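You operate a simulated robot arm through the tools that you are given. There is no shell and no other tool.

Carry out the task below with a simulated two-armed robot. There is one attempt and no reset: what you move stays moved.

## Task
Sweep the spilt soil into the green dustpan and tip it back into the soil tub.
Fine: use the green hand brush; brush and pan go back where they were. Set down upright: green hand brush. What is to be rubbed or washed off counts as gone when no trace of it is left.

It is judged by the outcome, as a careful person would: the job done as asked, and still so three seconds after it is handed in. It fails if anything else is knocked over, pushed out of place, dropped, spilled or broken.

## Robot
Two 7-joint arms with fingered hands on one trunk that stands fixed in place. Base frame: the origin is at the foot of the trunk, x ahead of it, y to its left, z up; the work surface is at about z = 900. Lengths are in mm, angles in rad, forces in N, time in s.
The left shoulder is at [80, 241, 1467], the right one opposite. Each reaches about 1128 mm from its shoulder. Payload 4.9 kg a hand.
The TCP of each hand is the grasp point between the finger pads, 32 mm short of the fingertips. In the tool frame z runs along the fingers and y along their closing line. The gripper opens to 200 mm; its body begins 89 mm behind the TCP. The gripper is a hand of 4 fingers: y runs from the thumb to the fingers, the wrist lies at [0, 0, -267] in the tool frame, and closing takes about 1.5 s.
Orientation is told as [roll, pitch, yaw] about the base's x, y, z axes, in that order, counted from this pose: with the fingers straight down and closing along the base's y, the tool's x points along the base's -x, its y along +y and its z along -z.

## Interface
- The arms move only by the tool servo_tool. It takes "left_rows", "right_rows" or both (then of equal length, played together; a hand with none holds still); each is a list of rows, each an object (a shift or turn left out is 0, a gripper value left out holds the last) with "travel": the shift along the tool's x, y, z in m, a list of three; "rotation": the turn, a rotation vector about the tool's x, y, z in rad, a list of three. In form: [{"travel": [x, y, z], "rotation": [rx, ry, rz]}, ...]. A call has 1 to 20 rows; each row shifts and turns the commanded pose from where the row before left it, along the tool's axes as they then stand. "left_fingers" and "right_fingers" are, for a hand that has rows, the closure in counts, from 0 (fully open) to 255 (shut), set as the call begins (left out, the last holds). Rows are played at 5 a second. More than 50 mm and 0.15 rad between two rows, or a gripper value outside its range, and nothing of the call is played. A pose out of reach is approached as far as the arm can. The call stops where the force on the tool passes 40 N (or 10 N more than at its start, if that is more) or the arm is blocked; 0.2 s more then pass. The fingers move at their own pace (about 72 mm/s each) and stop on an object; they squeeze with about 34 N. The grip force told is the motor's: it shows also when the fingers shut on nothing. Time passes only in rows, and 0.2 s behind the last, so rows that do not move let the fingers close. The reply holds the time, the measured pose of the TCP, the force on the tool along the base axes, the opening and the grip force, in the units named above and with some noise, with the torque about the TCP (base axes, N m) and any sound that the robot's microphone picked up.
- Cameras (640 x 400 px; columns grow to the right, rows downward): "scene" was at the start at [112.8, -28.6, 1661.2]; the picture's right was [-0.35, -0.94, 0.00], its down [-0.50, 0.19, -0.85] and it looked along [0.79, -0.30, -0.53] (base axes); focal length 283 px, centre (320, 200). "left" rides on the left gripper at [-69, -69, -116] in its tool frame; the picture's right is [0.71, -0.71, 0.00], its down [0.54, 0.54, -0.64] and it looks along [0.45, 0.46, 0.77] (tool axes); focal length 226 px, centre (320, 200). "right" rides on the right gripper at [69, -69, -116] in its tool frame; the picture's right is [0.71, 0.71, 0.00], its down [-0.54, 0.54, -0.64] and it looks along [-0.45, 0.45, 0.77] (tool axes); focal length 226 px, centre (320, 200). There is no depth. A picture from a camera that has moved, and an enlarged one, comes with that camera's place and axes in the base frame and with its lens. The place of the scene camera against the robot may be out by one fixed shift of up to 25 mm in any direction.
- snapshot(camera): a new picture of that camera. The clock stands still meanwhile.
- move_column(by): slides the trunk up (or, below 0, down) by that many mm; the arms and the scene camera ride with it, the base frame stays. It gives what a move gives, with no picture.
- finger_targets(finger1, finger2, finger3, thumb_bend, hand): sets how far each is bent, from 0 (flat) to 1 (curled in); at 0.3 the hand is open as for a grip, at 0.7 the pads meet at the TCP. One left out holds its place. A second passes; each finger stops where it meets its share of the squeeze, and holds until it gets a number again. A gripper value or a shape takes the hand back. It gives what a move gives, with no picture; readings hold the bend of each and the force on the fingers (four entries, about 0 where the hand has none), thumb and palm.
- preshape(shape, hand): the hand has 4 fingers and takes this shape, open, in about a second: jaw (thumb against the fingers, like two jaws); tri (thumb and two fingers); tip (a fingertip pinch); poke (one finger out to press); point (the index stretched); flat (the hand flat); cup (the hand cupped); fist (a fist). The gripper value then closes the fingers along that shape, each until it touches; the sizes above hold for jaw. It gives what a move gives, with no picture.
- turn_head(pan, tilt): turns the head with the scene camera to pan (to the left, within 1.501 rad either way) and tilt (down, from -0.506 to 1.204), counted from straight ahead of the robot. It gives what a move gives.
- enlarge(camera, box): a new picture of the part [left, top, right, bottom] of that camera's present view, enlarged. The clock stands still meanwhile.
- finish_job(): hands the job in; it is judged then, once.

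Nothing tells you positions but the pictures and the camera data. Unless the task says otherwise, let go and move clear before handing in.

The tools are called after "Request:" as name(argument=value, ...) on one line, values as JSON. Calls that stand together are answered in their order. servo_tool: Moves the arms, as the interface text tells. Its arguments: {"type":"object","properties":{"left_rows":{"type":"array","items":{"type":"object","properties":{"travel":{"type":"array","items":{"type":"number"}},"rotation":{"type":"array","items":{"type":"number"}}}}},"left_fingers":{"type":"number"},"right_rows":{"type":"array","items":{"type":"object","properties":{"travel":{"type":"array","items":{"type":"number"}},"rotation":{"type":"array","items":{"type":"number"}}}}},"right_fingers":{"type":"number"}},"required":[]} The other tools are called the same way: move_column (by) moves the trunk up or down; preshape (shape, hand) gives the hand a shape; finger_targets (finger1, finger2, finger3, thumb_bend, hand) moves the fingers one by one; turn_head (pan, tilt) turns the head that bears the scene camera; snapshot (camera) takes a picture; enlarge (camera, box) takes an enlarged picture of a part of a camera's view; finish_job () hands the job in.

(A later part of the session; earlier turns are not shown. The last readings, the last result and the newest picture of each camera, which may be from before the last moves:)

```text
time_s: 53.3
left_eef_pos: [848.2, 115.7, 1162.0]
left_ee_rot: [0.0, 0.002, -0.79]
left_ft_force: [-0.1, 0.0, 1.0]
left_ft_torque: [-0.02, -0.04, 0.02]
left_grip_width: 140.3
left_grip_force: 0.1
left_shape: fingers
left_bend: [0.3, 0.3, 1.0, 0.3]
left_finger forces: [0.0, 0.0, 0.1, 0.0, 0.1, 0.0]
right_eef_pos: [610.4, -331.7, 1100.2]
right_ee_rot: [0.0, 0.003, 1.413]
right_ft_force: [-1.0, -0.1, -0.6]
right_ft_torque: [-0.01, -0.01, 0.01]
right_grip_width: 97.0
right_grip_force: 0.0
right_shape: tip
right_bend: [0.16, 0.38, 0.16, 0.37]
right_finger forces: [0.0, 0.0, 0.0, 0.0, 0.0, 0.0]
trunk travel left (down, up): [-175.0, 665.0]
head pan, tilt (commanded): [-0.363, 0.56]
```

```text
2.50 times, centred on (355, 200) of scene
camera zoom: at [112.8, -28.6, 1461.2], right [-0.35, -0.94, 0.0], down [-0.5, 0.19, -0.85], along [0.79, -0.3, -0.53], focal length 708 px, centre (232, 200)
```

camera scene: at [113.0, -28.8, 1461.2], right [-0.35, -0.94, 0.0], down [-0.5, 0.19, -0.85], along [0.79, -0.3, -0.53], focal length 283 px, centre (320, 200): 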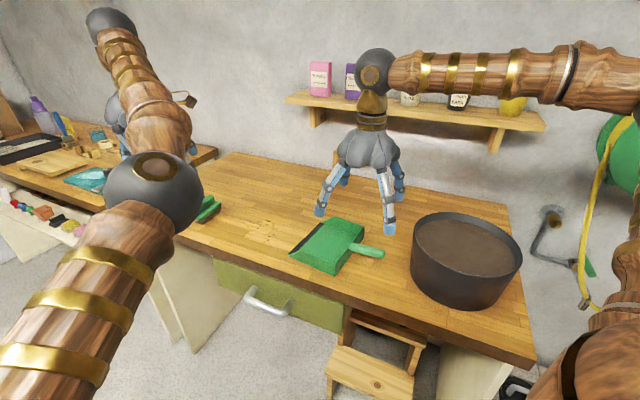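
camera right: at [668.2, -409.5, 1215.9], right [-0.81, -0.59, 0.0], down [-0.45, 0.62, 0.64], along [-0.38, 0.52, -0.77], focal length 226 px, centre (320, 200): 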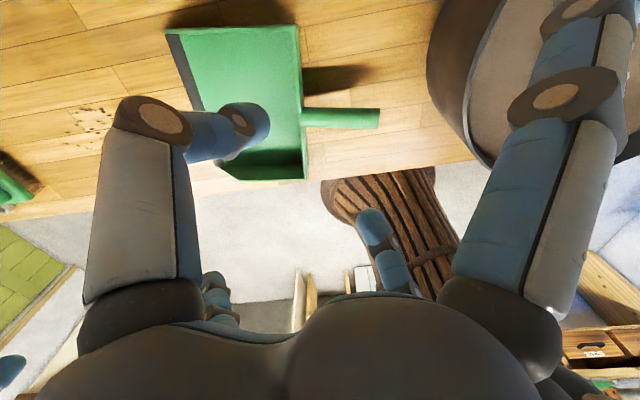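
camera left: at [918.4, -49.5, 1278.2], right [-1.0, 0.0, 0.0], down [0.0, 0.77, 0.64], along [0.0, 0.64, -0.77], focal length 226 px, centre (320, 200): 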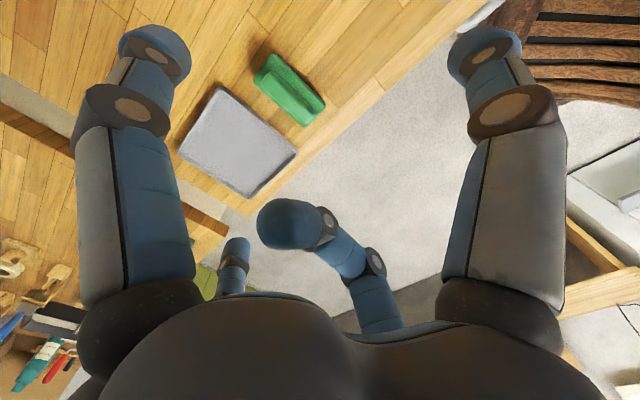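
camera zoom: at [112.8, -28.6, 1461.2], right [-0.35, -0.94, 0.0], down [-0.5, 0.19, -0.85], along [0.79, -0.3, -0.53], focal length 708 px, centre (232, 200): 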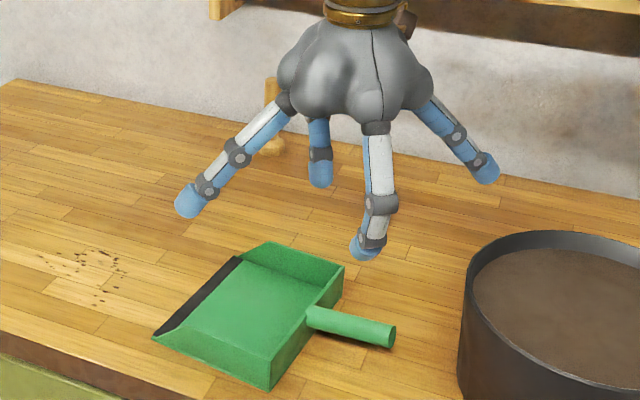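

The hand was still in "tip" shape; switch to jaw and pre-close again.

Request:
preshape(hand="right", shape="jaw")

Request:
servo_tool(right_rows=[{"travel": [0, 0, 0]}, {"travel": [0, 0, 0]}, {"travel": [0, 0, 0]}, {"travel": [0, 0, 0]}, {"travel": [0, 0, 0]}], right_fingers=132)

Request:
snapshot(camera="right")

Request:
enlarge(camera="right", box=[150, 0, 450, 200])

```text
time_s: 54.2
left_eef_pos: [847.5, 115.3, 1162.6]
left_ee_rot: [0.0, 0.002, -0.789]
left_ft_force: [0.1, -0.2, 0.0]
left_ft_torque: [-0.02, -0.01, 0.0]
left_grip_width: 140.4
left_grip_force: 0.1
left_shape: fingers
left_bend: [0.3, 0.3, 1.0, 0.3]
left_finger forces: [0.0, 0.0, 0.1, 0.1, 0.0, 0.1]
right_eef_pos: [609.9, -330.3, 1100.5]
right_ee_rot: [0.0, 0.001, 1.412]
right_ft_force: [-0.2, -0.3, 0.1]
right_ft_torque: [0.01, -0.03, -0.02]
right_grip_width: 199.9
right_grip_force: 0.0
right_shape: jaw
right_bend: [0.3, 0.3, 0.3, 0.3]
right_finger forces: [0.0, 0.0, 0.0, 0.0, 0.1, 0.1]
trunk travel left (down, up): [-175.0, 665.0]
head pan, tilt (commanded): [-0.363, 0.56]
```

```text
time_s: 55.4
left_eef_pos: [847.8, 115.6, 1162.3]
left_ee_rot: [0.0, 0.002, -0.787]
left_ft_force: [-0.1, -0.2, -1.1]
left_ft_torque: [0.03, -0.01, 0.03]
left_grip_width: 140.2
left_grip_force: 0.2
left_shape: fingers
left_bend: [0.3, 0.3, 1.0, 0.3]
left_finger forces: [0.0, 0.0, 0.0, 0.0, 0.0, 0.1]
right_eef_pos: [610.0, -331.3, 1100.1]
right_ee_rot: [0.001, 0.002, 1.412]
right_ft_force: [-0.2, 0.2, -0.9]
right_ft_torque: [0.0, 0.0, 0.02]
right_grip_width: 96.9
right_grip_force: 0.0
right_shape: jaw
right_bend: [0.38, 0.38, 0.38, 0.37]
right_finger forces: [0.0, 0.0, 0.1, 0.1, 0.0, 0.1]
trunk travel left (down, up): [-175.0, 665.0]
head pan, tilt (commanded): [-0.363, 0.56]
```

```text
taken
camera right: at [668.2, -409.4, 1215.9], right [-0.81, -0.59, 0.0], down [-0.45, 0.62, 0.64], along [-0.38, 0.52, -0.77], focal length 226 px, centre (320, 200)
```

right: 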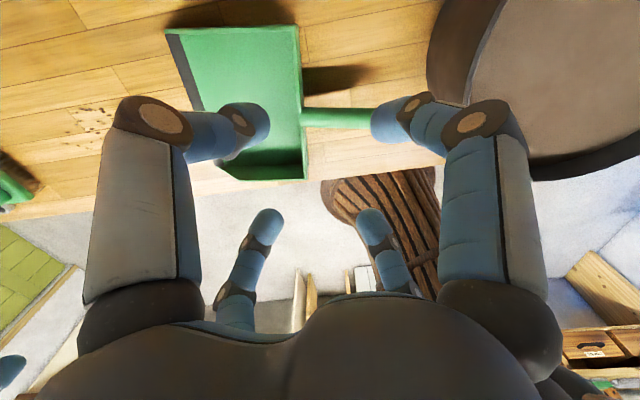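

```text
2.00 times, centred on (300, 100) of right
camera zoom: at [668.2, -409.4, 1215.9], right [-0.81, -0.59, 0.0], down [-0.45, 0.62, 0.64], along [-0.38, 0.52, -0.77], focal length 452 px, centre (360, 400)
```

zoom: 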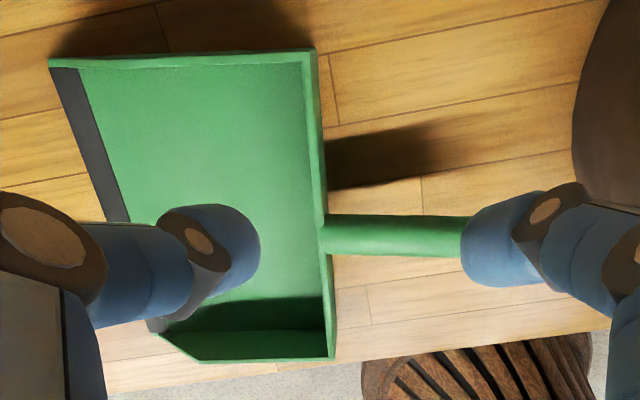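

I'll close a little more (≈70 mm), move over the handle (just behind its middle so the front digits clear the pan's back wall) and descend part-way for a check.

Request:
servo_tool(right_rows=[{"travel": [0.0105, 0.01085, 0]}, {"travel": [0.0105, 0.01085, 0.02]}, {"travel": [0, 0, 0.03]}, {"travel": [0, 0, 0.03]}], right_fingers=166)

Request:
snapshot(camera="right")

Request:
enlarge(camera="scene", box=[280, 140, 430, 280])

```text
time_s: 56.4
left_eef_pos: [846.7, 115.0, 1163.3]
left_ee_rot: [0.0, 0.002, -0.788]
left_ft_force: [0.3, 0.1, -0.4]
left_ft_torque: [0.02, 0.03, 0.01]
left_grip_width: 140.2
left_grip_force: 0.0
left_shape: fingers
left_bend: [0.3, 0.3, 1.0, 0.3]
left_finger forces: [0.0, 0.0, 0.0, 0.0, 0.1, 0.0]
right_eef_pos: [585.5, -349.5, 1020.2]
right_ee_rot: [-0.002, -0.001, 1.412]
right_ft_force: [0.1, -1.0, 0.3]
right_ft_torque: [-0.01, 0.02, 0.03]
right_grip_width: 70.1
right_grip_force: 0.0
right_shape: jaw
right_bend: [0.45, 0.45, 0.45, 0.44]
right_finger forces: [0.1, 0.0, 0.1, 0.1, 0.0, 0.0]
trunk travel left (down, up): [-175.0, 665.0]
head pan, tilt (commanded): [-0.363, 0.56]
```

```text
taken
camera right: at [643.7, -428.8, 1135.9], right [-0.81, -0.59, 0.0], down [-0.45, 0.62, 0.64], along [-0.38, 0.52, -0.77], focal length 226 px, centre (320, 200)
```

right: 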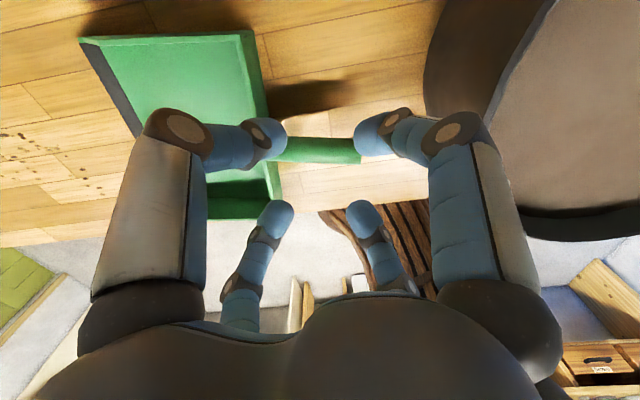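

```text
2.86 times, centred on (355, 210) of scene
camera zoom: at [113.0, -29.2, 1461.2], right [-0.35, -0.93, 0.0], down [-0.5, 0.19, -0.85], along [0.79, -0.3, -0.53], focal length 809 px, centre (220, 171)
```

zoom: 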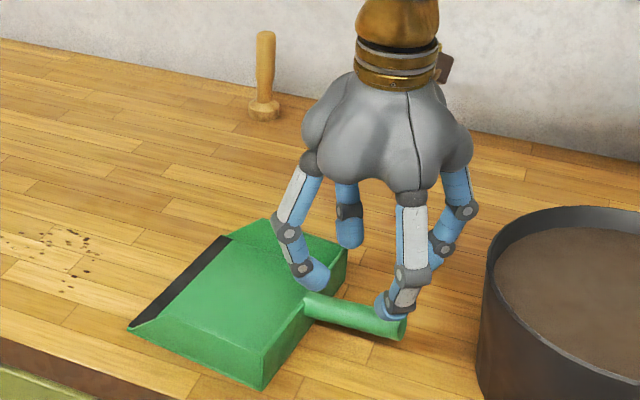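

The digits are in an X around the handle. I'll go down the remaining 70 mm gently.

Request:
servo_tool(right_rows=[{"travel": [0, 0, 0.02]}, {"travel": [0, 0, 0.02]}, {"travel": [0, 0, 0.015]}, {"travel": [0, 0, 0.015]}])

Request:
snapshot(camera="right")

Request:
enlarge(camera="scene", box=[280, 140, 430, 280])

```text
time_s: 57.4
left_eef_pos: [846.9, 114.6, 1162.7]
left_ee_rot: [0.001, 0.002, -0.789]
left_ft_force: [0.7, -0.2, 0.6]
left_ft_torque: [0.02, 0.0, -0.01]
left_grip_width: 140.1
left_grip_force: 0.0
left_shape: fingers
left_bend: [0.3, 0.3, 1.0, 0.3]
left_finger forces: [0.1, 0.0, 0.0, 0.0, 0.0, 0.1]
right_eef_pos: [583.3, -348.1, 948.9]
right_ee_rot: [-0.001, -0.001, 1.411]
right_ft_force: [-0.7, 0.2, 0.4]
right_ft_torque: [0.06, 0.02, 0.02]
right_grip_width: 70.1
right_grip_force: 0.0
right_shape: jaw
right_bend: [0.45, 0.45, 0.45, 0.44]
right_finger forces: [0.0, 0.1, 0.9, 0.0, 0.0, 0.1]
trunk travel left (down, up): [-175.0, 665.0]
head pan, tilt (commanded): [-0.363, 0.56]
```

```text
taken
camera right: at [642.4, -427.9, 1064.7], right [-0.81, -0.59, 0.0], down [-0.45, 0.62, 0.64], along [-0.38, 0.52, -0.77], focal length 226 px, centre (320, 200)
```

right: 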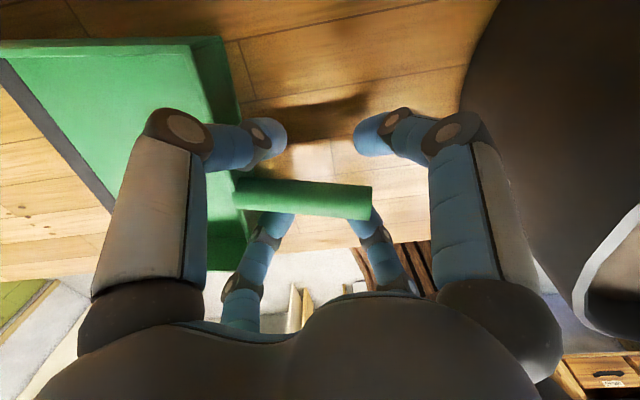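

```text
2.86 times, centred on (355, 210) of scene
camera zoom: at [112.9, -29.1, 1461.2], right [-0.35, -0.93, 0.0], down [-0.5, 0.19, -0.85], along [0.79, -0.3, -0.53], focal length 809 px, centre (220, 171)
```

zoom: 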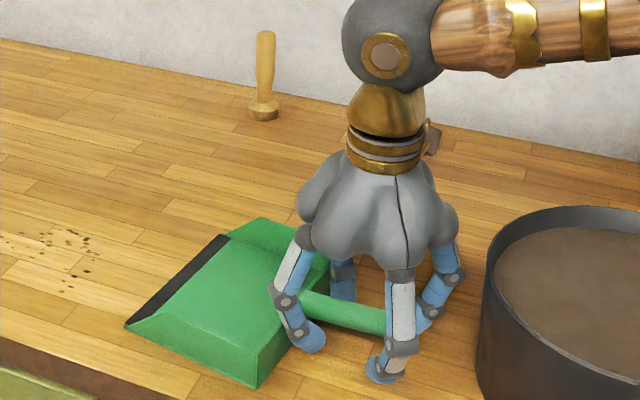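

The handle sits inside the four digits. Closing fully.

Request:
servo_tool(right_rows=[{"travel": [0, 0, 0]}, {"travel": [0, 0, 0]}, {"travel": [0, 0, 0]}, {"travel": [0, 0, 0]}, {"travel": [0, 0, 0]}, {"travel": [0, 0, 0]}], right_fingers=255)

Request:
snapshot(camera="right")

Request:
enlarge(camera="scene", box=[280, 140, 430, 280])

```text
time_s: 58.8
left_eef_pos: [847.3, 115.2, 1161.9]
left_ee_rot: [0.0, 0.001, -0.789]
left_ft_force: [-0.5, 0.0, -0.2]
left_ft_torque: [0.0, 0.01, 0.01]
left_grip_width: 140.4
left_grip_force: 0.1
left_shape: fingers
left_bend: [0.3, 0.3, 1.0, 0.3]
left_finger forces: [0.1, 0.0, 0.1, 0.0, 0.1, 0.1]
right_eef_pos: [584.3, -348.4, 948.5]
right_ee_rot: [0.0, 0.001, 1.411]
right_ft_force: [0.8, 0.4, -0.8]
right_ft_torque: [0.06, 0.04, 0.02]
right_grip_width: 8.6
right_grip_force: 34.2
right_shape: jaw
right_bend: [0.7, 0.73, 0.85, 0.7]
right_finger forces: [14.9, 11.3, 0.0, 0.1, 0.0, 0.0]
trunk travel left (down, up): [-175.0, 665.0]
head pan, tilt (commanded): [-0.363, 0.56]
```

```text
taken
camera right: at [642.4, -427.5, 1065.3], right [-0.81, -0.59, 0.0], down [-0.45, 0.62, 0.64], along [-0.38, 0.52, -0.77], focal length 226 px, centre (320, 200)
```

right: 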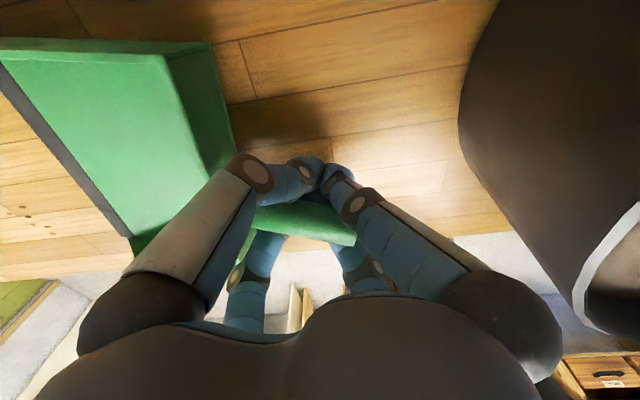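

```text
2.86 times, centred on (355, 210) of scene
camera zoom: at [112.8, -28.6, 1461.2], right [-0.35, -0.94, 0.0], down [-0.5, 0.19, -0.85], along [0.79, -0.3, -0.53], focal length 809 px, centre (220, 171)
```

zoom: 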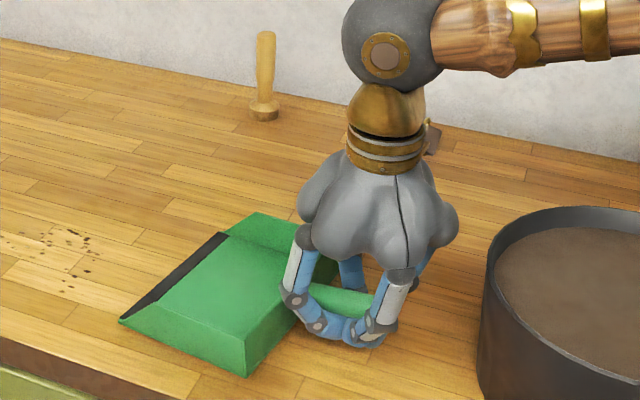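

The digits close as a sloped cradle under the handle. With the pan still empty, a small test lift will show whether this hold keeps the pan level.

Request:
servo_tool(right_rows=[{"travel": [0, 0, -0.01]}, {"travel": [0, 0, -0.01]}, {"travel": [0, 0, -0.01]}, {"travel": [0, 0, 0]}])

Request:
snapshot(camera="right")

Request:
enlarge(camera="scene", box=[280, 140, 430, 280])

```text
time_s: 59.8
left_eef_pos: [847.5, 115.5, 1162.5]
left_ee_rot: [0.001, 0.003, -0.789]
left_ft_force: [-0.3, -0.2, -0.7]
left_ft_torque: [0.02, -0.01, -0.02]
left_grip_width: 140.1
left_grip_force: 0.0
left_shape: fingers
left_bend: [0.3, 0.3, 1.0, 0.3]
left_finger forces: [0.0, 0.1, 0.0, 0.0, 0.0, 0.0]
right_eef_pos: [583.9, -349.4, 978.5]
right_ee_rot: [0.0, 0.001, 1.414]
right_ft_force: [-0.6, 0.3, -0.8]
right_ft_torque: [-0.01, 0.01, 0.02]
right_grip_width: 7.9
right_grip_force: 33.7
right_shape: jaw
right_bend: [0.7, 0.73, 0.85, 0.7]
right_finger forces: [0.6, 0.2, 0.0, 0.0, 0.0, 0.0]
trunk travel left (down, up): [-175.0, 665.0]
head pan, tilt (commanded): [-0.363, 0.56]
```

```text
taken
camera right: at [642.7, -427.6, 1094.6], right [-0.81, -0.59, 0.0], down [-0.45, 0.62, 0.64], along [-0.38, 0.52, -0.77], focal length 226 px, centre (320, 200)
```

right: 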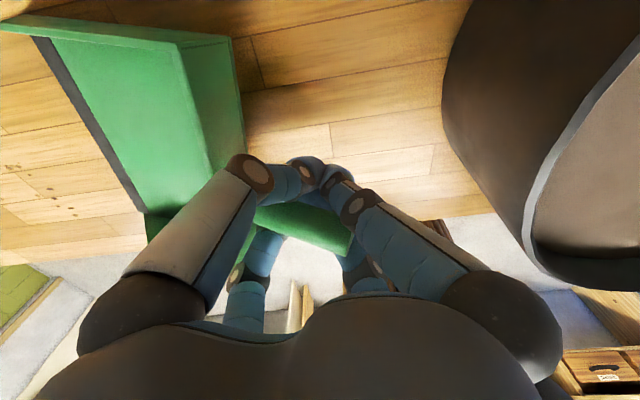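

```text
2.86 times, centred on (355, 210) of scene
camera zoom: at [112.9, -28.7, 1461.2], right [-0.35, -0.94, 0.0], down [-0.5, 0.19, -0.85], along [0.79, -0.3, -0.53], focal length 809 px, centre (220, 171)
```

zoom: 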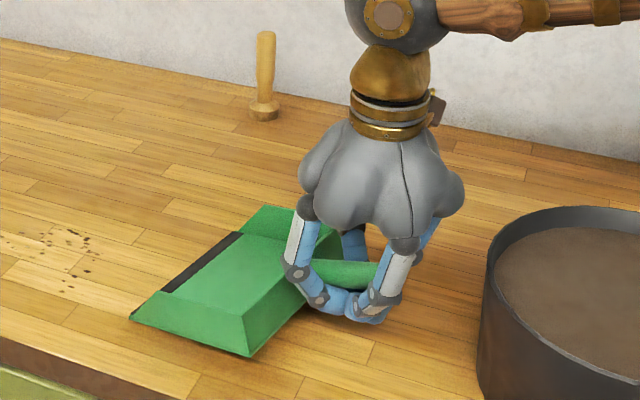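

The pan only hangs loosely and droops, so this hold won't do for carrying. I have a better plan: curl finger1 as a hold-down bar over the rear of the handle with thumb and finger2 cradling underneath. First I'll set the pan down and use the loose cage to drag it back to its original alignment.

Request:
servo_tool(right_rows=[{"travel": [0, 0, 0.01]}, {"travel": [0, 0, 0.01]}, {"travel": [0, 0, 0.01]}, {"travel": [0, 0, 0], "rotation": [0, 0, -0.06]}, {"travel": [0, 0, 0], "rotation": [0, 0, -0.06]}, {"travel": [0, 0, 0], "rotation": [0, 0, -0.06]}, {"travel": [-0.0085, -0.0113, 0]}, {"travel": [-0.0085, -0.0113, 0]}, {"travel": [0, 0, 0]}])

Request:
servo_tool(right_rows=[{"travel": [0, 0, 0]}, {"travel": [0, 0, 0]}, {"travel": [0, 0, 0]}, {"travel": [0, 0, 0]}], right_fingers=160)

Request:
snapshot(camera="right")

Request:
enlarge(camera="scene", box=[260, 140, 440, 290])

```text
time_s: 61.8
left_eef_pos: [848.8, 115.9, 1162.2]
left_ee_rot: [0.0, 0.0, -0.79]
left_ft_force: [0.0, -0.2, 0.8]
left_ft_torque: [0.02, 0.02, 0.05]
left_grip_width: 140.5
left_grip_force: 0.0
left_shape: fingers
left_bend: [0.3, 0.3, 1.0, 0.3]
left_finger forces: [0.0, 0.0, 0.1, 0.0, 0.1, 0.1]
right_eef_pos: [607.6, -329.9, 949.7]
right_ee_rot: [0.0, 0.001, 1.592]
right_ft_force: [-1.0, -0.5, -0.4]
right_ft_torque: [-0.01, 0.02, 0.02]
right_grip_width: 7.8
right_grip_force: 33.6
right_shape: jaw
right_bend: [0.7, 0.73, 0.85, 0.71]
right_finger forces: [0.7, 0.8, 0.0, 0.1, 0.1, 0.0]
trunk travel left (down, up): [-175.0, 665.0]
head pan, tilt (commanded): [-0.363, 0.56]
```

```text
time_s: 62.8
left_eef_pos: [847.9, 115.7, 1163.4]
left_ee_rot: [0.001, 0.003, -0.79]
left_ft_force: [-0.1, -0.4, -1.1]
left_ft_torque: [0.0, 0.03, 0.0]
left_grip_width: 140.0
left_grip_force: 0.0
left_shape: fingers
left_bend: [0.3, 0.3, 1.0, 0.3]
left_finger forces: [0.1, 0.1, 0.1, 0.1, 0.0, 0.0]
right_eef_pos: [607.5, -329.6, 950.4]
right_ee_rot: [0.0, 0.002, 1.594]
right_ft_force: [0.9, -1.3, -1.2]
right_ft_torque: [-0.02, 0.03, 0.0]
right_grip_width: 74.2
right_grip_force: 0.0
right_shape: jaw
right_bend: [0.44, 0.44, 0.44, 0.43]
right_finger forces: [0.0, 0.1, 0.1, 0.0, 0.0, 0.1]
trunk travel left (down, up): [-175.0, 665.0]
head pan, tilt (commanded): [-0.363, 0.56]
```

```text
taken
camera right: at [679.2, -397.2, 1065.7], right [-0.69, -0.72, 0.0], down [-0.55, 0.53, 0.64], along [-0.46, 0.44, -0.77], focal length 226 px, centre (320, 200)
```

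right: 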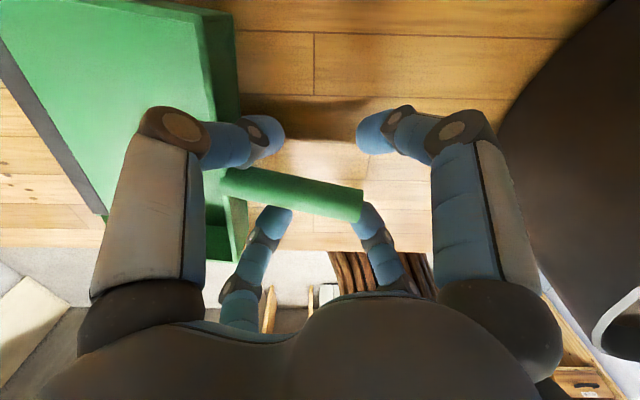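

```text
2.67 times, centred on (350, 215) of scene
camera zoom: at [112.7, -28.6, 1461.2], right [-0.35, -0.94, 0.0], down [-0.5, 0.19, -0.85], along [0.79, -0.3, -0.53], focal length 755 px, centre (240, 160)
```

zoom: 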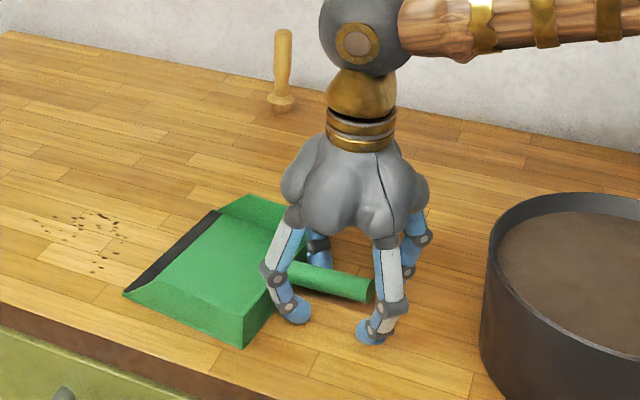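

The pan is roughly back (still ~6° off). I'll lift clear, turn the hand in line with the handle, and set up the new grip: finger1 curled as hold-down, thumb and finger2 open.

Request:
servo_tool(right_rows=[{"travel": [0, 0, -0.03]}, {"travel": [0, 0, -0.04]}, {"travel": [0, 0, -0.04]}, {"travel": [0, 0, -0.04], "rotation": [0, 0, 0.1]}, {"rotation": [0, 0, 0.1357]}, {"rotation": [0, 0, 0.1357]}, {"rotation": [0, 0, 0.1357]}, {"rotation": [0, 0, 0.1357]}, {"rotation": [0, 0, 0.1357]}, {"rotation": [0, 0, 0.1357]}], right_fingers=100)

Request:
finger_targets(hand="right", finger1=1.0, finger2=0.3, thumb_bend=0.3, finger3=0.3)

Request:
finger_targets(hand="right", finger3=1.0)

Request:
snapshot(camera="right")

Request:
enlarge(camera="scene", box=[260, 100, 440, 280])

```text
time_s: 65.0
left_eef_pos: [848.0, 115.9, 1163.5]
left_ee_rot: [0.0, 0.003, -0.789]
left_ft_force: [0.7, 0.2, 0.5]
left_ft_torque: [0.0, -0.01, 0.0]
left_grip_width: 140.0
left_grip_force: 0.0
left_shape: fingers
left_bend: [0.3, 0.3, 1.0, 0.3]
left_finger forces: [0.0, 0.0, 0.0, 0.0, 0.0, 0.0]
right_eef_pos: [605.9, -331.5, 1098.8]
right_ee_rot: [-0.001, 0.001, 0.674]
right_ft_force: [-1.0, 0.2, -0.2]
right_ft_torque: [0.02, 0.01, 0.02]
right_grip_width: 121.3
right_grip_force: 0.1
right_shape: jaw
right_bend: [0.34, 0.34, 0.34, 0.32]
right_finger forces: [0.1, 0.1, 0.0, 0.1, 0.1, 0.0]
trunk travel left (down, up): [-175.0, 665.0]
head pan, tilt (commanded): [-0.363, 0.56]
```

```text
time_s: 66.0
left_eef_pos: [847.5, 116.1, 1163.5]
left_ee_rot: [0.0, 0.002, -0.788]
left_ft_force: [0.5, 0.0, 0.5]
left_ft_torque: [0.01, 0.02, -0.03]
left_grip_width: 140.2
left_grip_force: 0.1
left_shape: fingers
left_bend: [0.3, 0.3, 1.0, 0.3]
left_finger forces: [0.0, 0.0, 0.0, 0.0, 0.0, 0.0]
right_eef_pos: [606.1, -331.5, 1100.2]
right_ee_rot: [-0.002, 0.0, 0.678]
right_ft_force: [0.1, 0.6, -0.4]
right_ft_torque: [0.03, -0.02, -0.01]
right_grip_width: 115.0
right_grip_force: 0.2
right_shape: fingers
right_bend: [1.0, 0.3, 0.3, 0.3]
right_finger forces: [0.0, 0.0, 0.0, 0.0, 0.1, 0.0]
trunk travel left (down, up): [-175.0, 665.0]
head pan, tilt (commanded): [-0.363, 0.56]
```

```text
time_s: 67.0
left_eef_pos: [847.8, 115.4, 1162.8]
left_ee_rot: [-0.001, 0.0, -0.79]
left_ft_force: [-0.3, 0.3, -0.4]
left_ft_torque: [0.02, 0.03, 0.01]
left_grip_width: 140.3
left_grip_force: 0.2
left_shape: fingers
left_bend: [0.3, 0.3, 1.0, 0.3]
left_finger forces: [0.0, 0.1, 0.1, 0.0, 0.1, 0.0]
right_eef_pos: [606.8, -331.2, 1099.4]
right_ee_rot: [-0.002, -0.002, 0.678]
right_ft_force: [0.4, 0.2, 0.5]
right_ft_torque: [0.0, 0.0, 0.01]
right_grip_width: 117.5
right_grip_force: 0.2
right_shape: fingers
right_bend: [1.0, 0.3, 0.92, 0.3]
right_finger forces: [0.1, 0.0, 0.1, 0.0, 0.0, 0.1]
trunk travel left (down, up): [-175.0, 665.0]
head pan, tilt (commanded): [-0.363, 0.56]
```

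```text
taken
camera right: at [597.8, -428.1, 1215.5], right [-0.99, 0.11, 0.0], down [0.08, 0.76, 0.64], along [0.07, 0.64, -0.77], focal length 226 px, centre (320, 200)
```

right: 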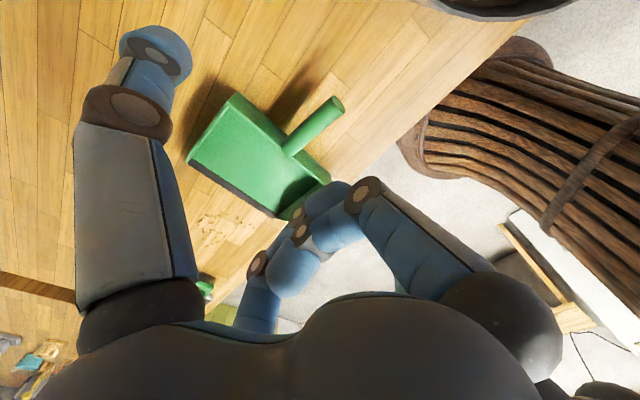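

```text
2.22 times, centred on (350, 190) of scene
camera zoom: at [112.7, -28.5, 1461.2], right [-0.35, -0.94, 0.0], down [-0.5, 0.19, -0.85], along [0.79, -0.3, -0.53], focal length 629 px, centre (253, 222)
```

zoom: 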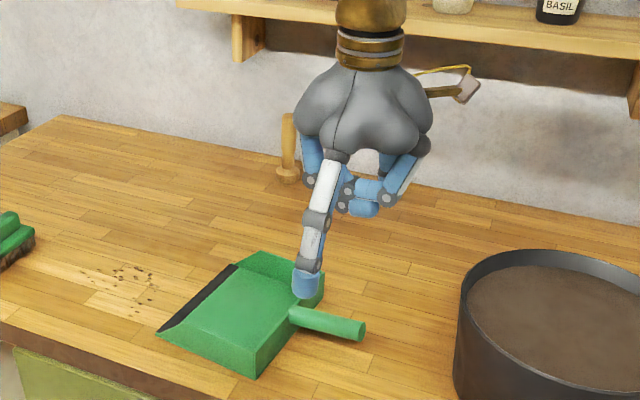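

The bar of curled fingers looks right. I'll measure the pan's pose in this view for precise positioning.

Request:
enlarge(camera="right", box=[170, 80, 370, 230])

```text
2.67 times, centred on (270, 155) of right
camera zoom: at [597.8, -428.1, 1215.5], right [-0.99, 0.11, 0.0], down [0.08, 0.76, 0.64], along [0.07, 0.64, -0.77], focal length 603 px, centre (453, 320)
```

zoom: 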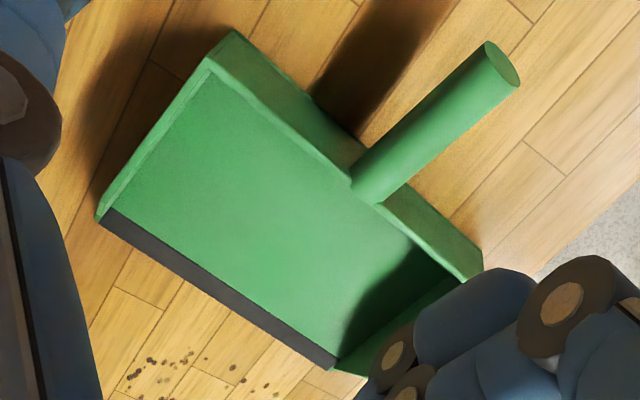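

The pan is 6° rotated; the hand is aligned with it. Moving over the grip point (27 mm behind the back wall) and down to a check height.

Request:
servo_tool(right_rows=[{"travel": [-0.021, 0.0022, 0]}, {"travel": [-0.021, 0.0022, 0]}, {"travel": [0, 0, 0.04]}, {"travel": [0, 0, 0.04]}, {"travel": [0, 0, 0.03]}])

Request:
snapshot(camera="right")

Request:
enlarge(camera="scene", box=[270, 140, 420, 280])

```text
time_s: 68.2
left_eef_pos: [847.3, 114.6, 1163.8]
left_ee_rot: [-0.003, 0.0, -0.787]
left_ft_force: [0.2, 0.3, 0.1]
left_ft_torque: [0.01, 0.0, 0.02]
left_grip_width: 140.3
left_grip_force: 0.0
left_shape: fingers
left_bend: [0.3, 0.3, 1.0, 0.3]
left_finger forces: [0.1, 0.0, 0.0, 0.0, 0.0, 0.0]
right_eef_pos: [637.5, -300.5, 988.5]
right_ee_rot: [-0.002, 0.0, 0.679]
right_ft_force: [0.0, -0.5, 0.2]
right_ft_torque: [0.01, 0.0, 0.01]
right_grip_width: 117.2
right_grip_force: 0.1
right_shape: fingers
right_bend: [1.0, 0.3, 0.92, 0.3]
right_finger forces: [0.0, 0.0, 0.0, 0.1, 0.0, 0.0]
trunk travel left (down, up): [-175.0, 665.0]
head pan, tilt (commanded): [-0.363, 0.56]
```

```text
taken
camera right: at [628.5, -397.8, 1105.7], right [-0.99, 0.11, 0.0], down [0.08, 0.76, 0.64], along [0.07, 0.64, -0.77], focal length 226 px, centre (320, 200)
```

right: 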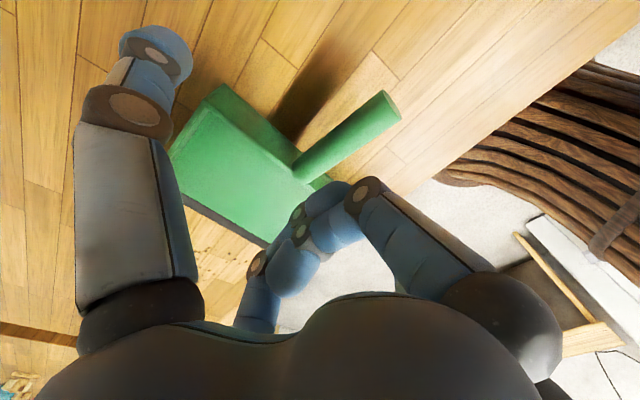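

```text
2.86 times, centred on (345, 210) of scene
camera zoom: at [113.4, -28.6, 1461.2], right [-0.35, -0.94, 0.0], down [-0.5, 0.19, -0.85], along [0.79, -0.3, -0.53], focal length 809 px, centre (249, 171)
```

zoom: 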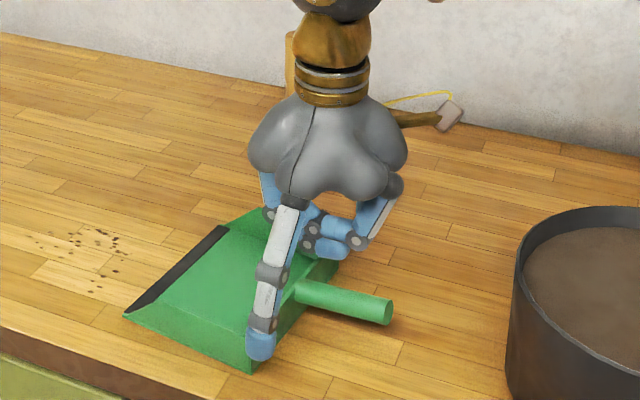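

Request:
servo_tool(right_rows=[{"travel": [0, 0, 0.015]}, {"travel": [0, 0, 0.01]}, {"travel": [0, 0, 0.008]}, {"travel": [0, 0, 0.005]}])

Request:
snapshot(camera="right")

Request:
enlarge(camera="scene", box=[270, 140, 420, 280])

```text
time_s: 69.2
left_eef_pos: [848.3, 116.8, 1163.8]
left_ee_rot: [0.001, 0.002, -0.788]
left_ft_force: [-0.6, -0.3, 0.9]
left_ft_torque: [-0.01, -0.02, -0.01]
left_grip_width: 140.4
left_grip_force: 0.1
left_shape: fingers
left_bend: [0.3, 0.3, 1.0, 0.3]
left_finger forces: [0.1, 0.1, 0.0, 0.0, 0.0, 0.1]
right_eef_pos: [637.6, -301.4, 952.0]
right_ee_rot: [-0.002, -0.001, 0.678]
right_ft_force: [-0.3, -0.4, 0.5]
right_ft_torque: [-0.03, 0.0, -0.03]
right_grip_width: 117.4
right_grip_force: 0.0
right_shape: fingers
right_bend: [1.0, 0.3, 0.92, 0.3]
right_finger forces: [0.0, 0.1, 0.1, 0.1, 0.1, 0.1]
trunk travel left (down, up): [-175.0, 665.0]
head pan, tilt (commanded): [-0.363, 0.56]
```

```text
taken
camera right: at [628.0, -398.1, 1067.6], right [-0.99, 0.11, 0.0], down [0.08, 0.76, 0.64], along [0.07, 0.64, -0.77], focal length 226 px, centre (320, 200)
```

right: 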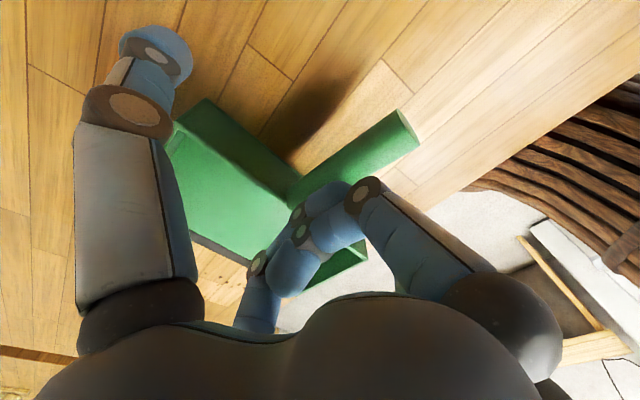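

```text
2.86 times, centred on (345, 210) of scene
camera zoom: at [113.1, -28.6, 1461.2], right [-0.35, -0.94, 0.0], down [-0.5, 0.19, -0.85], along [0.79, -0.3, -0.53], focal length 809 px, centre (249, 171)
```

zoom: 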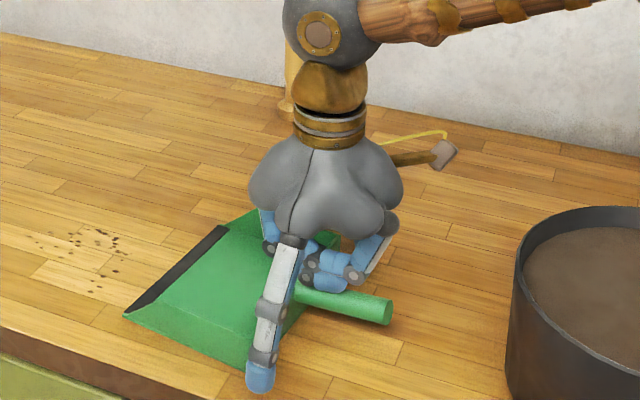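

Request:
servo_tool(right_rows=[{"travel": [0, 0, 0.003]}, {"travel": [0, 0, 0.003]}])

Request:
finger_targets(hand="right", finger2=0.5, thumb_bend=0.5)

Request:
finger_targets(hand="right", finger2=0.62, thumb_bend=0.62)

Request:
snapshot(camera="right")

Request:
enlarge(camera="scene", box=[270, 140, 420, 280])

```text
time_s: 69.8
left_eef_pos: [847.1, 116.4, 1163.8]
left_ee_rot: [-0.001, 0.001, -0.79]
left_ft_force: [-0.1, -0.1, -0.6]
left_ft_torque: [0.03, 0.02, 0.0]
left_grip_width: 140.2
left_grip_force: 0.0
left_shape: fingers
left_bend: [0.3, 0.3, 1.0, 0.3]
left_finger forces: [0.0, 0.0, 0.0, 0.1, 0.0, 0.0]
right_eef_pos: [635.6, -301.2, 947.1]
right_ee_rot: [-0.003, -0.001, 0.677]
right_ft_force: [0.5, 0.2, 3.0]
right_ft_torque: [0.02, -0.04, -0.01]
right_grip_width: 117.7
right_grip_force: 0.0
right_shape: fingers
right_bend: [1.0, 0.3, 0.93, 0.3]
right_finger forces: [0.1, 0.1, 0.1, 0.0, 0.0, 0.1]
trunk travel left (down, up): [-175.0, 665.0]
head pan, tilt (commanded): [-0.363, 0.56]
```

```text
time_s: 70.8
left_eef_pos: [846.7, 116.4, 1163.4]
left_ee_rot: [0.0, -0.001, -0.79]
left_ft_force: [-0.2, -0.5, -0.2]
left_ft_torque: [-0.03, -0.02, 0.0]
left_grip_width: 140.3
left_grip_force: 0.1
left_shape: fingers
left_bend: [0.3, 0.3, 1.0, 0.3]
left_finger forces: [0.1, 0.0, 0.0, 0.1, 0.0, 0.1]
right_eef_pos: [635.6, -300.9, 946.6]
right_ee_rot: [-0.002, 0.001, 0.677]
right_ft_force: [0.2, -0.5, 5.9]
right_ft_torque: [0.03, -0.05, 0.03]
right_grip_width: 89.0
right_grip_force: 0.0
right_shape: fingers
right_bend: [1.0, 0.5, 0.93, 0.5]
right_finger forces: [0.1, 0.0, 0.0, 0.1, 0.0, 0.0]
trunk travel left (down, up): [-175.0, 665.0]
head pan, tilt (commanded): [-0.363, 0.56]
```

```text
time_s: 71.8
left_eef_pos: [848.1, 115.6, 1163.6]
left_ee_rot: [0.001, -0.001, -0.789]
left_ft_force: [0.6, -0.4, -0.7]
left_ft_torque: [-0.01, 0.0, 0.01]
left_grip_width: 140.2
left_grip_force: 0.1
left_shape: fingers
left_bend: [0.3, 0.3, 1.0, 0.3]
left_finger forces: [0.1, 0.1, 0.1, 0.0, 0.0, 0.1]
right_eef_pos: [634.9, -300.6, 946.3]
right_ee_rot: [-0.002, 0.0, 0.677]
right_ft_force: [0.5, -0.3, 6.2]
right_ft_torque: [0.0, -0.05, 0.01]
right_grip_width: 71.5
right_grip_force: 0.1
right_shape: fingers
right_bend: [1.0, 0.62, 0.93, 0.62]
right_finger forces: [0.0, 0.0, 0.1, 0.1, 0.1, 0.0]
trunk travel left (down, up): [-175.0, 665.0]
head pan, tilt (commanded): [-0.363, 0.56]
```

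```text
taken
camera right: at [627.0, -397.6, 1062.3], right [-0.99, 0.11, 0.0], down [0.08, 0.76, 0.64], along [0.07, 0.64, -0.77], focal length 226 px, centre (320, 200)
```

right: 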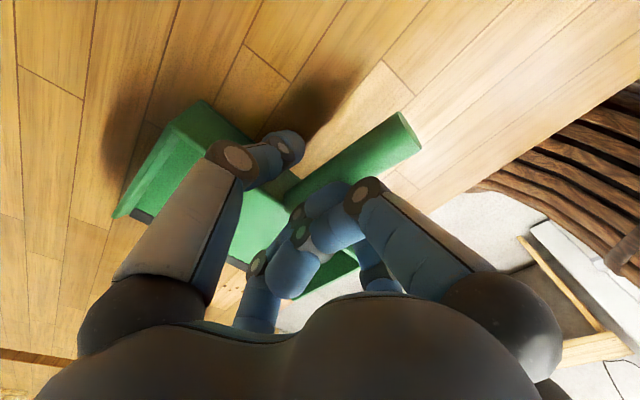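

```text
2.86 times, centred on (345, 210) of scene
camera zoom: at [112.2, -28.3, 1461.3], right [-0.35, -0.94, 0.0], down [-0.5, 0.19, -0.85], along [0.79, -0.3, -0.53], focal length 809 px, centre (249, 171)
```

zoom: 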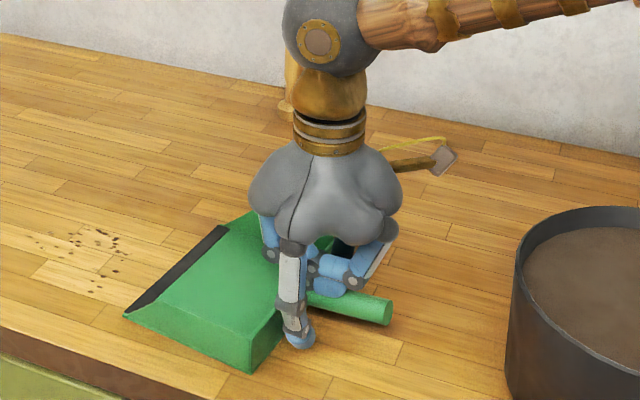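

The bar presses the handle lightly from above (6 N). Continue bringing thumb and finger2 under the handle.

Request:
finger_targets(hand="right", finger2=0.72, thumb_bend=0.72)

Request:
finger_targets(hand="right", finger2=0.95, thumb_bend=0.95)

Request:
snapshot(camera="right")

Request:
enlarge(camera="scene", box=[270, 140, 420, 280])

```text
time_s: 72.8
left_eef_pos: [846.6, 115.3, 1162.8]
left_ee_rot: [-0.001, 0.003, -0.789]
left_ft_force: [-0.1, 0.2, 0.1]
left_ft_torque: [0.0, 0.01, -0.02]
left_grip_width: 140.6
left_grip_force: 0.1
left_shape: fingers
left_bend: [0.3, 0.3, 1.0, 0.3]
left_finger forces: [0.0, 0.1, 0.0, 0.0, 0.1, 0.1]
right_eef_pos: [636.6, -300.9, 945.6]
right_ee_rot: [0.0, 0.0, 0.677]
right_ft_force: [1.0, -2.1, 3.9]
right_ft_torque: [0.04, -0.04, 0.05]
right_grip_width: 63.7
right_grip_force: 5.9
right_shape: fingers
right_bend: [1.0, 0.69, 0.94, 0.68]
right_finger forces: [0.1, 3.4, 0.0, 0.0, 7.5, 0.1]
trunk travel left (down, up): [-175.0, 665.0]
head pan, tilt (commanded): [-0.363, 0.56]
```

```text
time_s: 73.8
left_eef_pos: [847.4, 116.1, 1163.0]
left_ee_rot: [0.0, 0.003, -0.788]
left_ft_force: [0.0, 0.2, 0.0]
left_ft_torque: [0.0, 0.03, -0.02]
left_grip_width: 140.1
left_grip_force: 0.1
left_shape: fingers
left_bend: [0.3, 0.3, 1.0, 0.3]
left_finger forces: [0.0, 0.1, 0.0, 0.0, 0.0, 0.0]
right_eef_pos: [637.2, -300.7, 946.2]
right_ee_rot: [-0.003, 0.0, 0.677]
right_ft_force: [-1.0, -0.4, -0.1]
right_ft_torque: [0.18, 0.01, -0.05]
right_grip_width: 62.9
right_grip_force: 48.5
right_shape: fingers
right_bend: [1.0, 0.72, 0.95, 0.68]
right_finger forces: [0.1, 9.5, 49.9, 0.0, 37.2, 0.0]
trunk travel left (down, up): [-175.0, 665.0]
head pan, tilt (commanded): [-0.363, 0.56]
```

```text
taken
camera right: at [627.4, -397.8, 1061.9], right [-0.99, 0.11, 0.0], down [0.08, 0.76, 0.64], along [0.07, 0.64, -0.77], focal length 226 px, centre (320, 200)
```

right: 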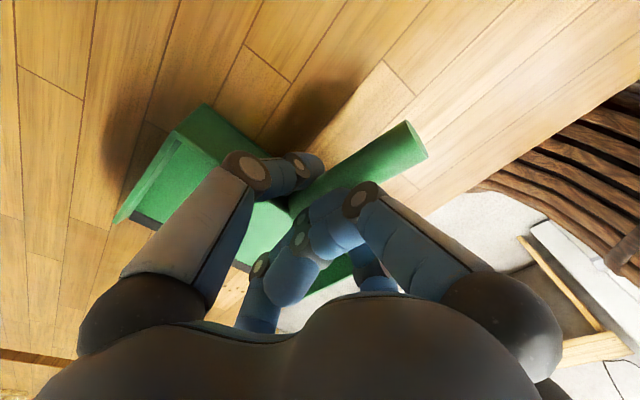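

```text
2.86 times, centred on (345, 210) of scene
camera zoom: at [112.8, -28.5, 1461.2], right [-0.35, -0.94, 0.0], down [-0.5, 0.19, -0.85], along [0.79, -0.3, -0.53], focal length 809 px, centre (249, 171)
```

zoom: 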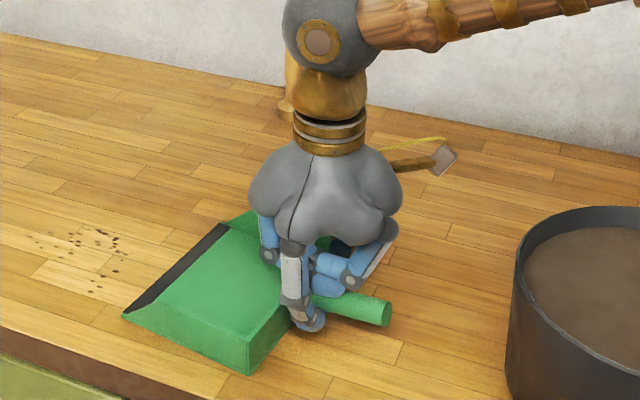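

Now it's a firm clamp (thumb 37 N, finger3 50 N). Test lift.

Request:
servo_tool(right_rows=[{"travel": [0, 0, -0.008]}, {"travel": [0, 0, -0.01]}, {"travel": [0, 0, -0.012]}, {"travel": [0, 0, -0.015]}, {"travel": [0, 0, 0]}])

Request:
snapshot(camera="right")

Request:
enlarge(camera="scene", box=[260, 130, 420, 280])

```text
time_s: 75.0
left_eef_pos: [847.3, 115.9, 1160.6]
left_ee_rot: [0.0, 0.002, -0.79]
left_ft_force: [0.4, -0.2, -0.2]
left_ft_torque: [0.03, 0.01, 0.01]
left_grip_width: 140.3
left_grip_force: 0.1
left_shape: fingers
left_bend: [0.3, 0.3, 1.0, 0.3]
left_finger forces: [0.1, 0.0, 0.0, 0.0, 0.0, 0.1]
right_eef_pos: [636.9, -301.4, 991.3]
right_ee_rot: [-0.002, 0.0, 0.677]
right_ft_force: [-0.5, -0.9, -1.6]
right_ft_torque: [-0.08, 0.09, 0.0]
right_grip_width: 62.9
right_grip_force: 39.6
right_shape: fingers
right_bend: [1.0, 0.72, 0.95, 0.68]
right_finger forces: [0.0, 11.2, 36.3, 0.0, 32.6, 0.0]
trunk travel left (down, up): [-175.0, 665.0]
head pan, tilt (commanded): [-0.363, 0.56]
```

```text
taken
camera right: at [627.9, -397.8, 1107.2], right [-0.99, 0.11, 0.0], down [0.08, 0.76, 0.64], along [0.07, 0.64, -0.77], focal length 226 px, centre (320, 200)
```

right: 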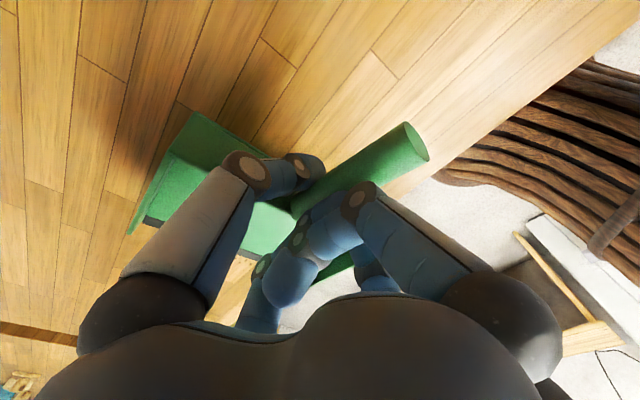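

```text
2.67 times, centred on (340, 205) of scene
camera zoom: at [113.4, -28.8, 1461.1], right [-0.35, -0.94, 0.0], down [-0.5, 0.19, -0.85], along [0.79, -0.3, -0.53], focal length 755 px, centre (267, 187)
```

zoom: 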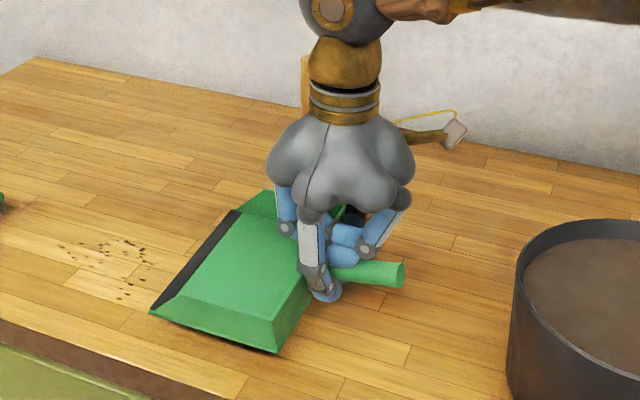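

It lifted (about 1.6 N weight). I'll raise it further and check its levelness.

Request:
servo_tool(right_rows=[{"travel": [0, 0, -0.02]}, {"travel": [0, 0, -0.02]}, {"travel": [0, 0, -0.02]}, {"travel": [0, 0, 0]}])

Request:
enlarge(camera="scene", box=[250, 110, 430, 270])

Request:
snapshot(camera="right")

```text
time_s: 76.0
left_eef_pos: [847.6, 115.9, 1163.7]
left_ee_rot: [-0.001, 0.002, -0.787]
left_ft_force: [0.3, 0.6, 0.6]
left_ft_torque: [0.0, 0.0, 0.02]
left_grip_width: 140.2
left_grip_force: 0.0
left_shape: fingers
left_bend: [0.3, 0.3, 1.0, 0.3]
left_finger forces: [0.0, 0.0, 0.0, 0.1, 0.0, 0.0]
right_eef_pos: [636.0, -298.8, 1048.2]
right_ee_rot: [0.007, 0.001, 0.677]
right_ft_force: [-0.2, -0.4, -2.0]
right_ft_torque: [-0.08, 0.11, 0.01]
right_grip_width: 62.4
right_grip_force: 38.9
right_shape: fingers
right_bend: [1.0, 0.72, 0.95, 0.68]
right_finger forces: [0.0, 11.0, 35.4, 0.0, 32.2, 0.0]
trunk travel left (down, up): [-175.0, 665.0]
head pan, tilt (commanded): [-0.363, 0.56]
```

```text
2.50 times, centred on (340, 190) of scene
camera zoom: at [113.2, -28.6, 1461.2], right [-0.35, -0.94, 0.0], down [-0.5, 0.19, -0.85], along [0.79, -0.3, -0.53], focal length 708 px, centre (270, 225)
```

zoom: 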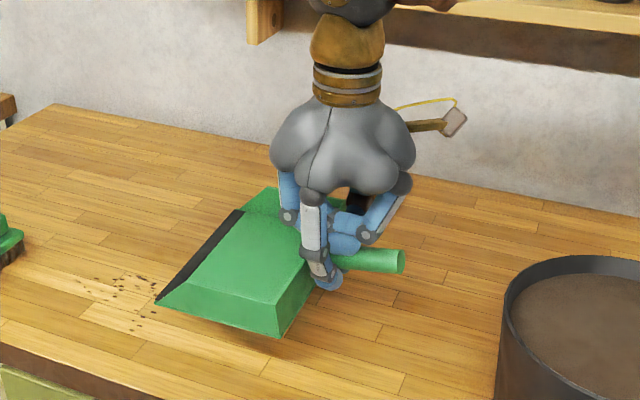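

```text
taken
camera right: at [628.1, -397.8, 1163.1], right [-0.99, 0.11, 0.01], down [0.09, 0.76, 0.65], along [0.07, 0.64, -0.76], focal length 226 px, centre (320, 200)
```

right: 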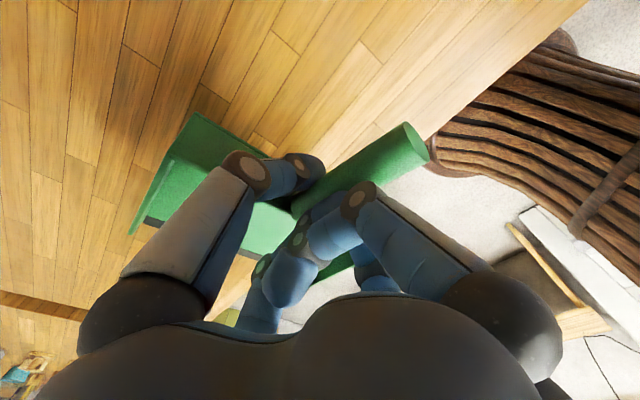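

The pan is now held firmly and nearly level (slightly nose-up). I'll turn it back into line with the bench, move it over its original place and lower it gently.

Request:
servo_tool(right_rows=[{"travel": [0.006, -0.001, 0.02], "rotation": [0, 0, -0.054]}, {"travel": [0.006, -0.001, 0.02], "rotation": [0, 0, -0.054]}, {"travel": [0, 0, 0.02]}, {"travel": [0, 0, 0.02]}, {"travel": [0, 0, 0.01]}])

Request:
enlarge(camera="scene", box=[250, 130, 430, 280])

```text
time_s: 77.2
left_eef_pos: [848.1, 116.4, 1163.7]
left_ee_rot: [0.002, 0.002, -0.789]
left_ft_force: [-0.8, 0.4, 0.5]
left_ft_torque: [-0.04, 0.02, 0.02]
left_grip_width: 140.5
left_grip_force: 0.0
left_shape: fingers
left_bend: [0.3, 0.3, 1.0, 0.3]
left_finger forces: [0.0, 0.0, 0.0, 0.0, 0.0, 0.1]
right_eef_pos: [629.4, -310.8, 959.6]
right_ee_rot: [-0.001, 0.002, 0.787]
right_ft_force: [0.4, -0.7, -0.2]
right_ft_torque: [0.09, 0.05, 0.02]
right_grip_width: 62.6
right_grip_force: 40.6
right_shape: fingers
right_bend: [1.0, 0.72, 0.95, 0.68]
right_finger forces: [0.0, 10.5, 38.8, 0.0, 31.6, 0.0]
trunk travel left (down, up): [-175.0, 665.0]
head pan, tilt (commanded): [-0.363, 0.56]
```

```text
2.67 times, centred on (340, 205) of scene
camera zoom: at [112.9, -28.7, 1461.2], right [-0.35, -0.93, 0.0], down [-0.5, 0.19, -0.85], along [0.79, -0.3, -0.53], focal length 755 px, centre (267, 187)
```

zoom: 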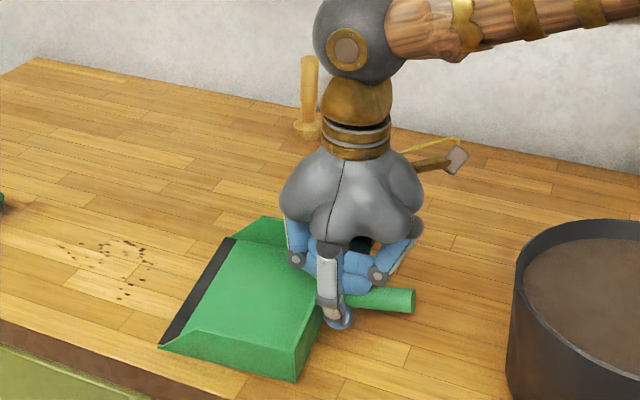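

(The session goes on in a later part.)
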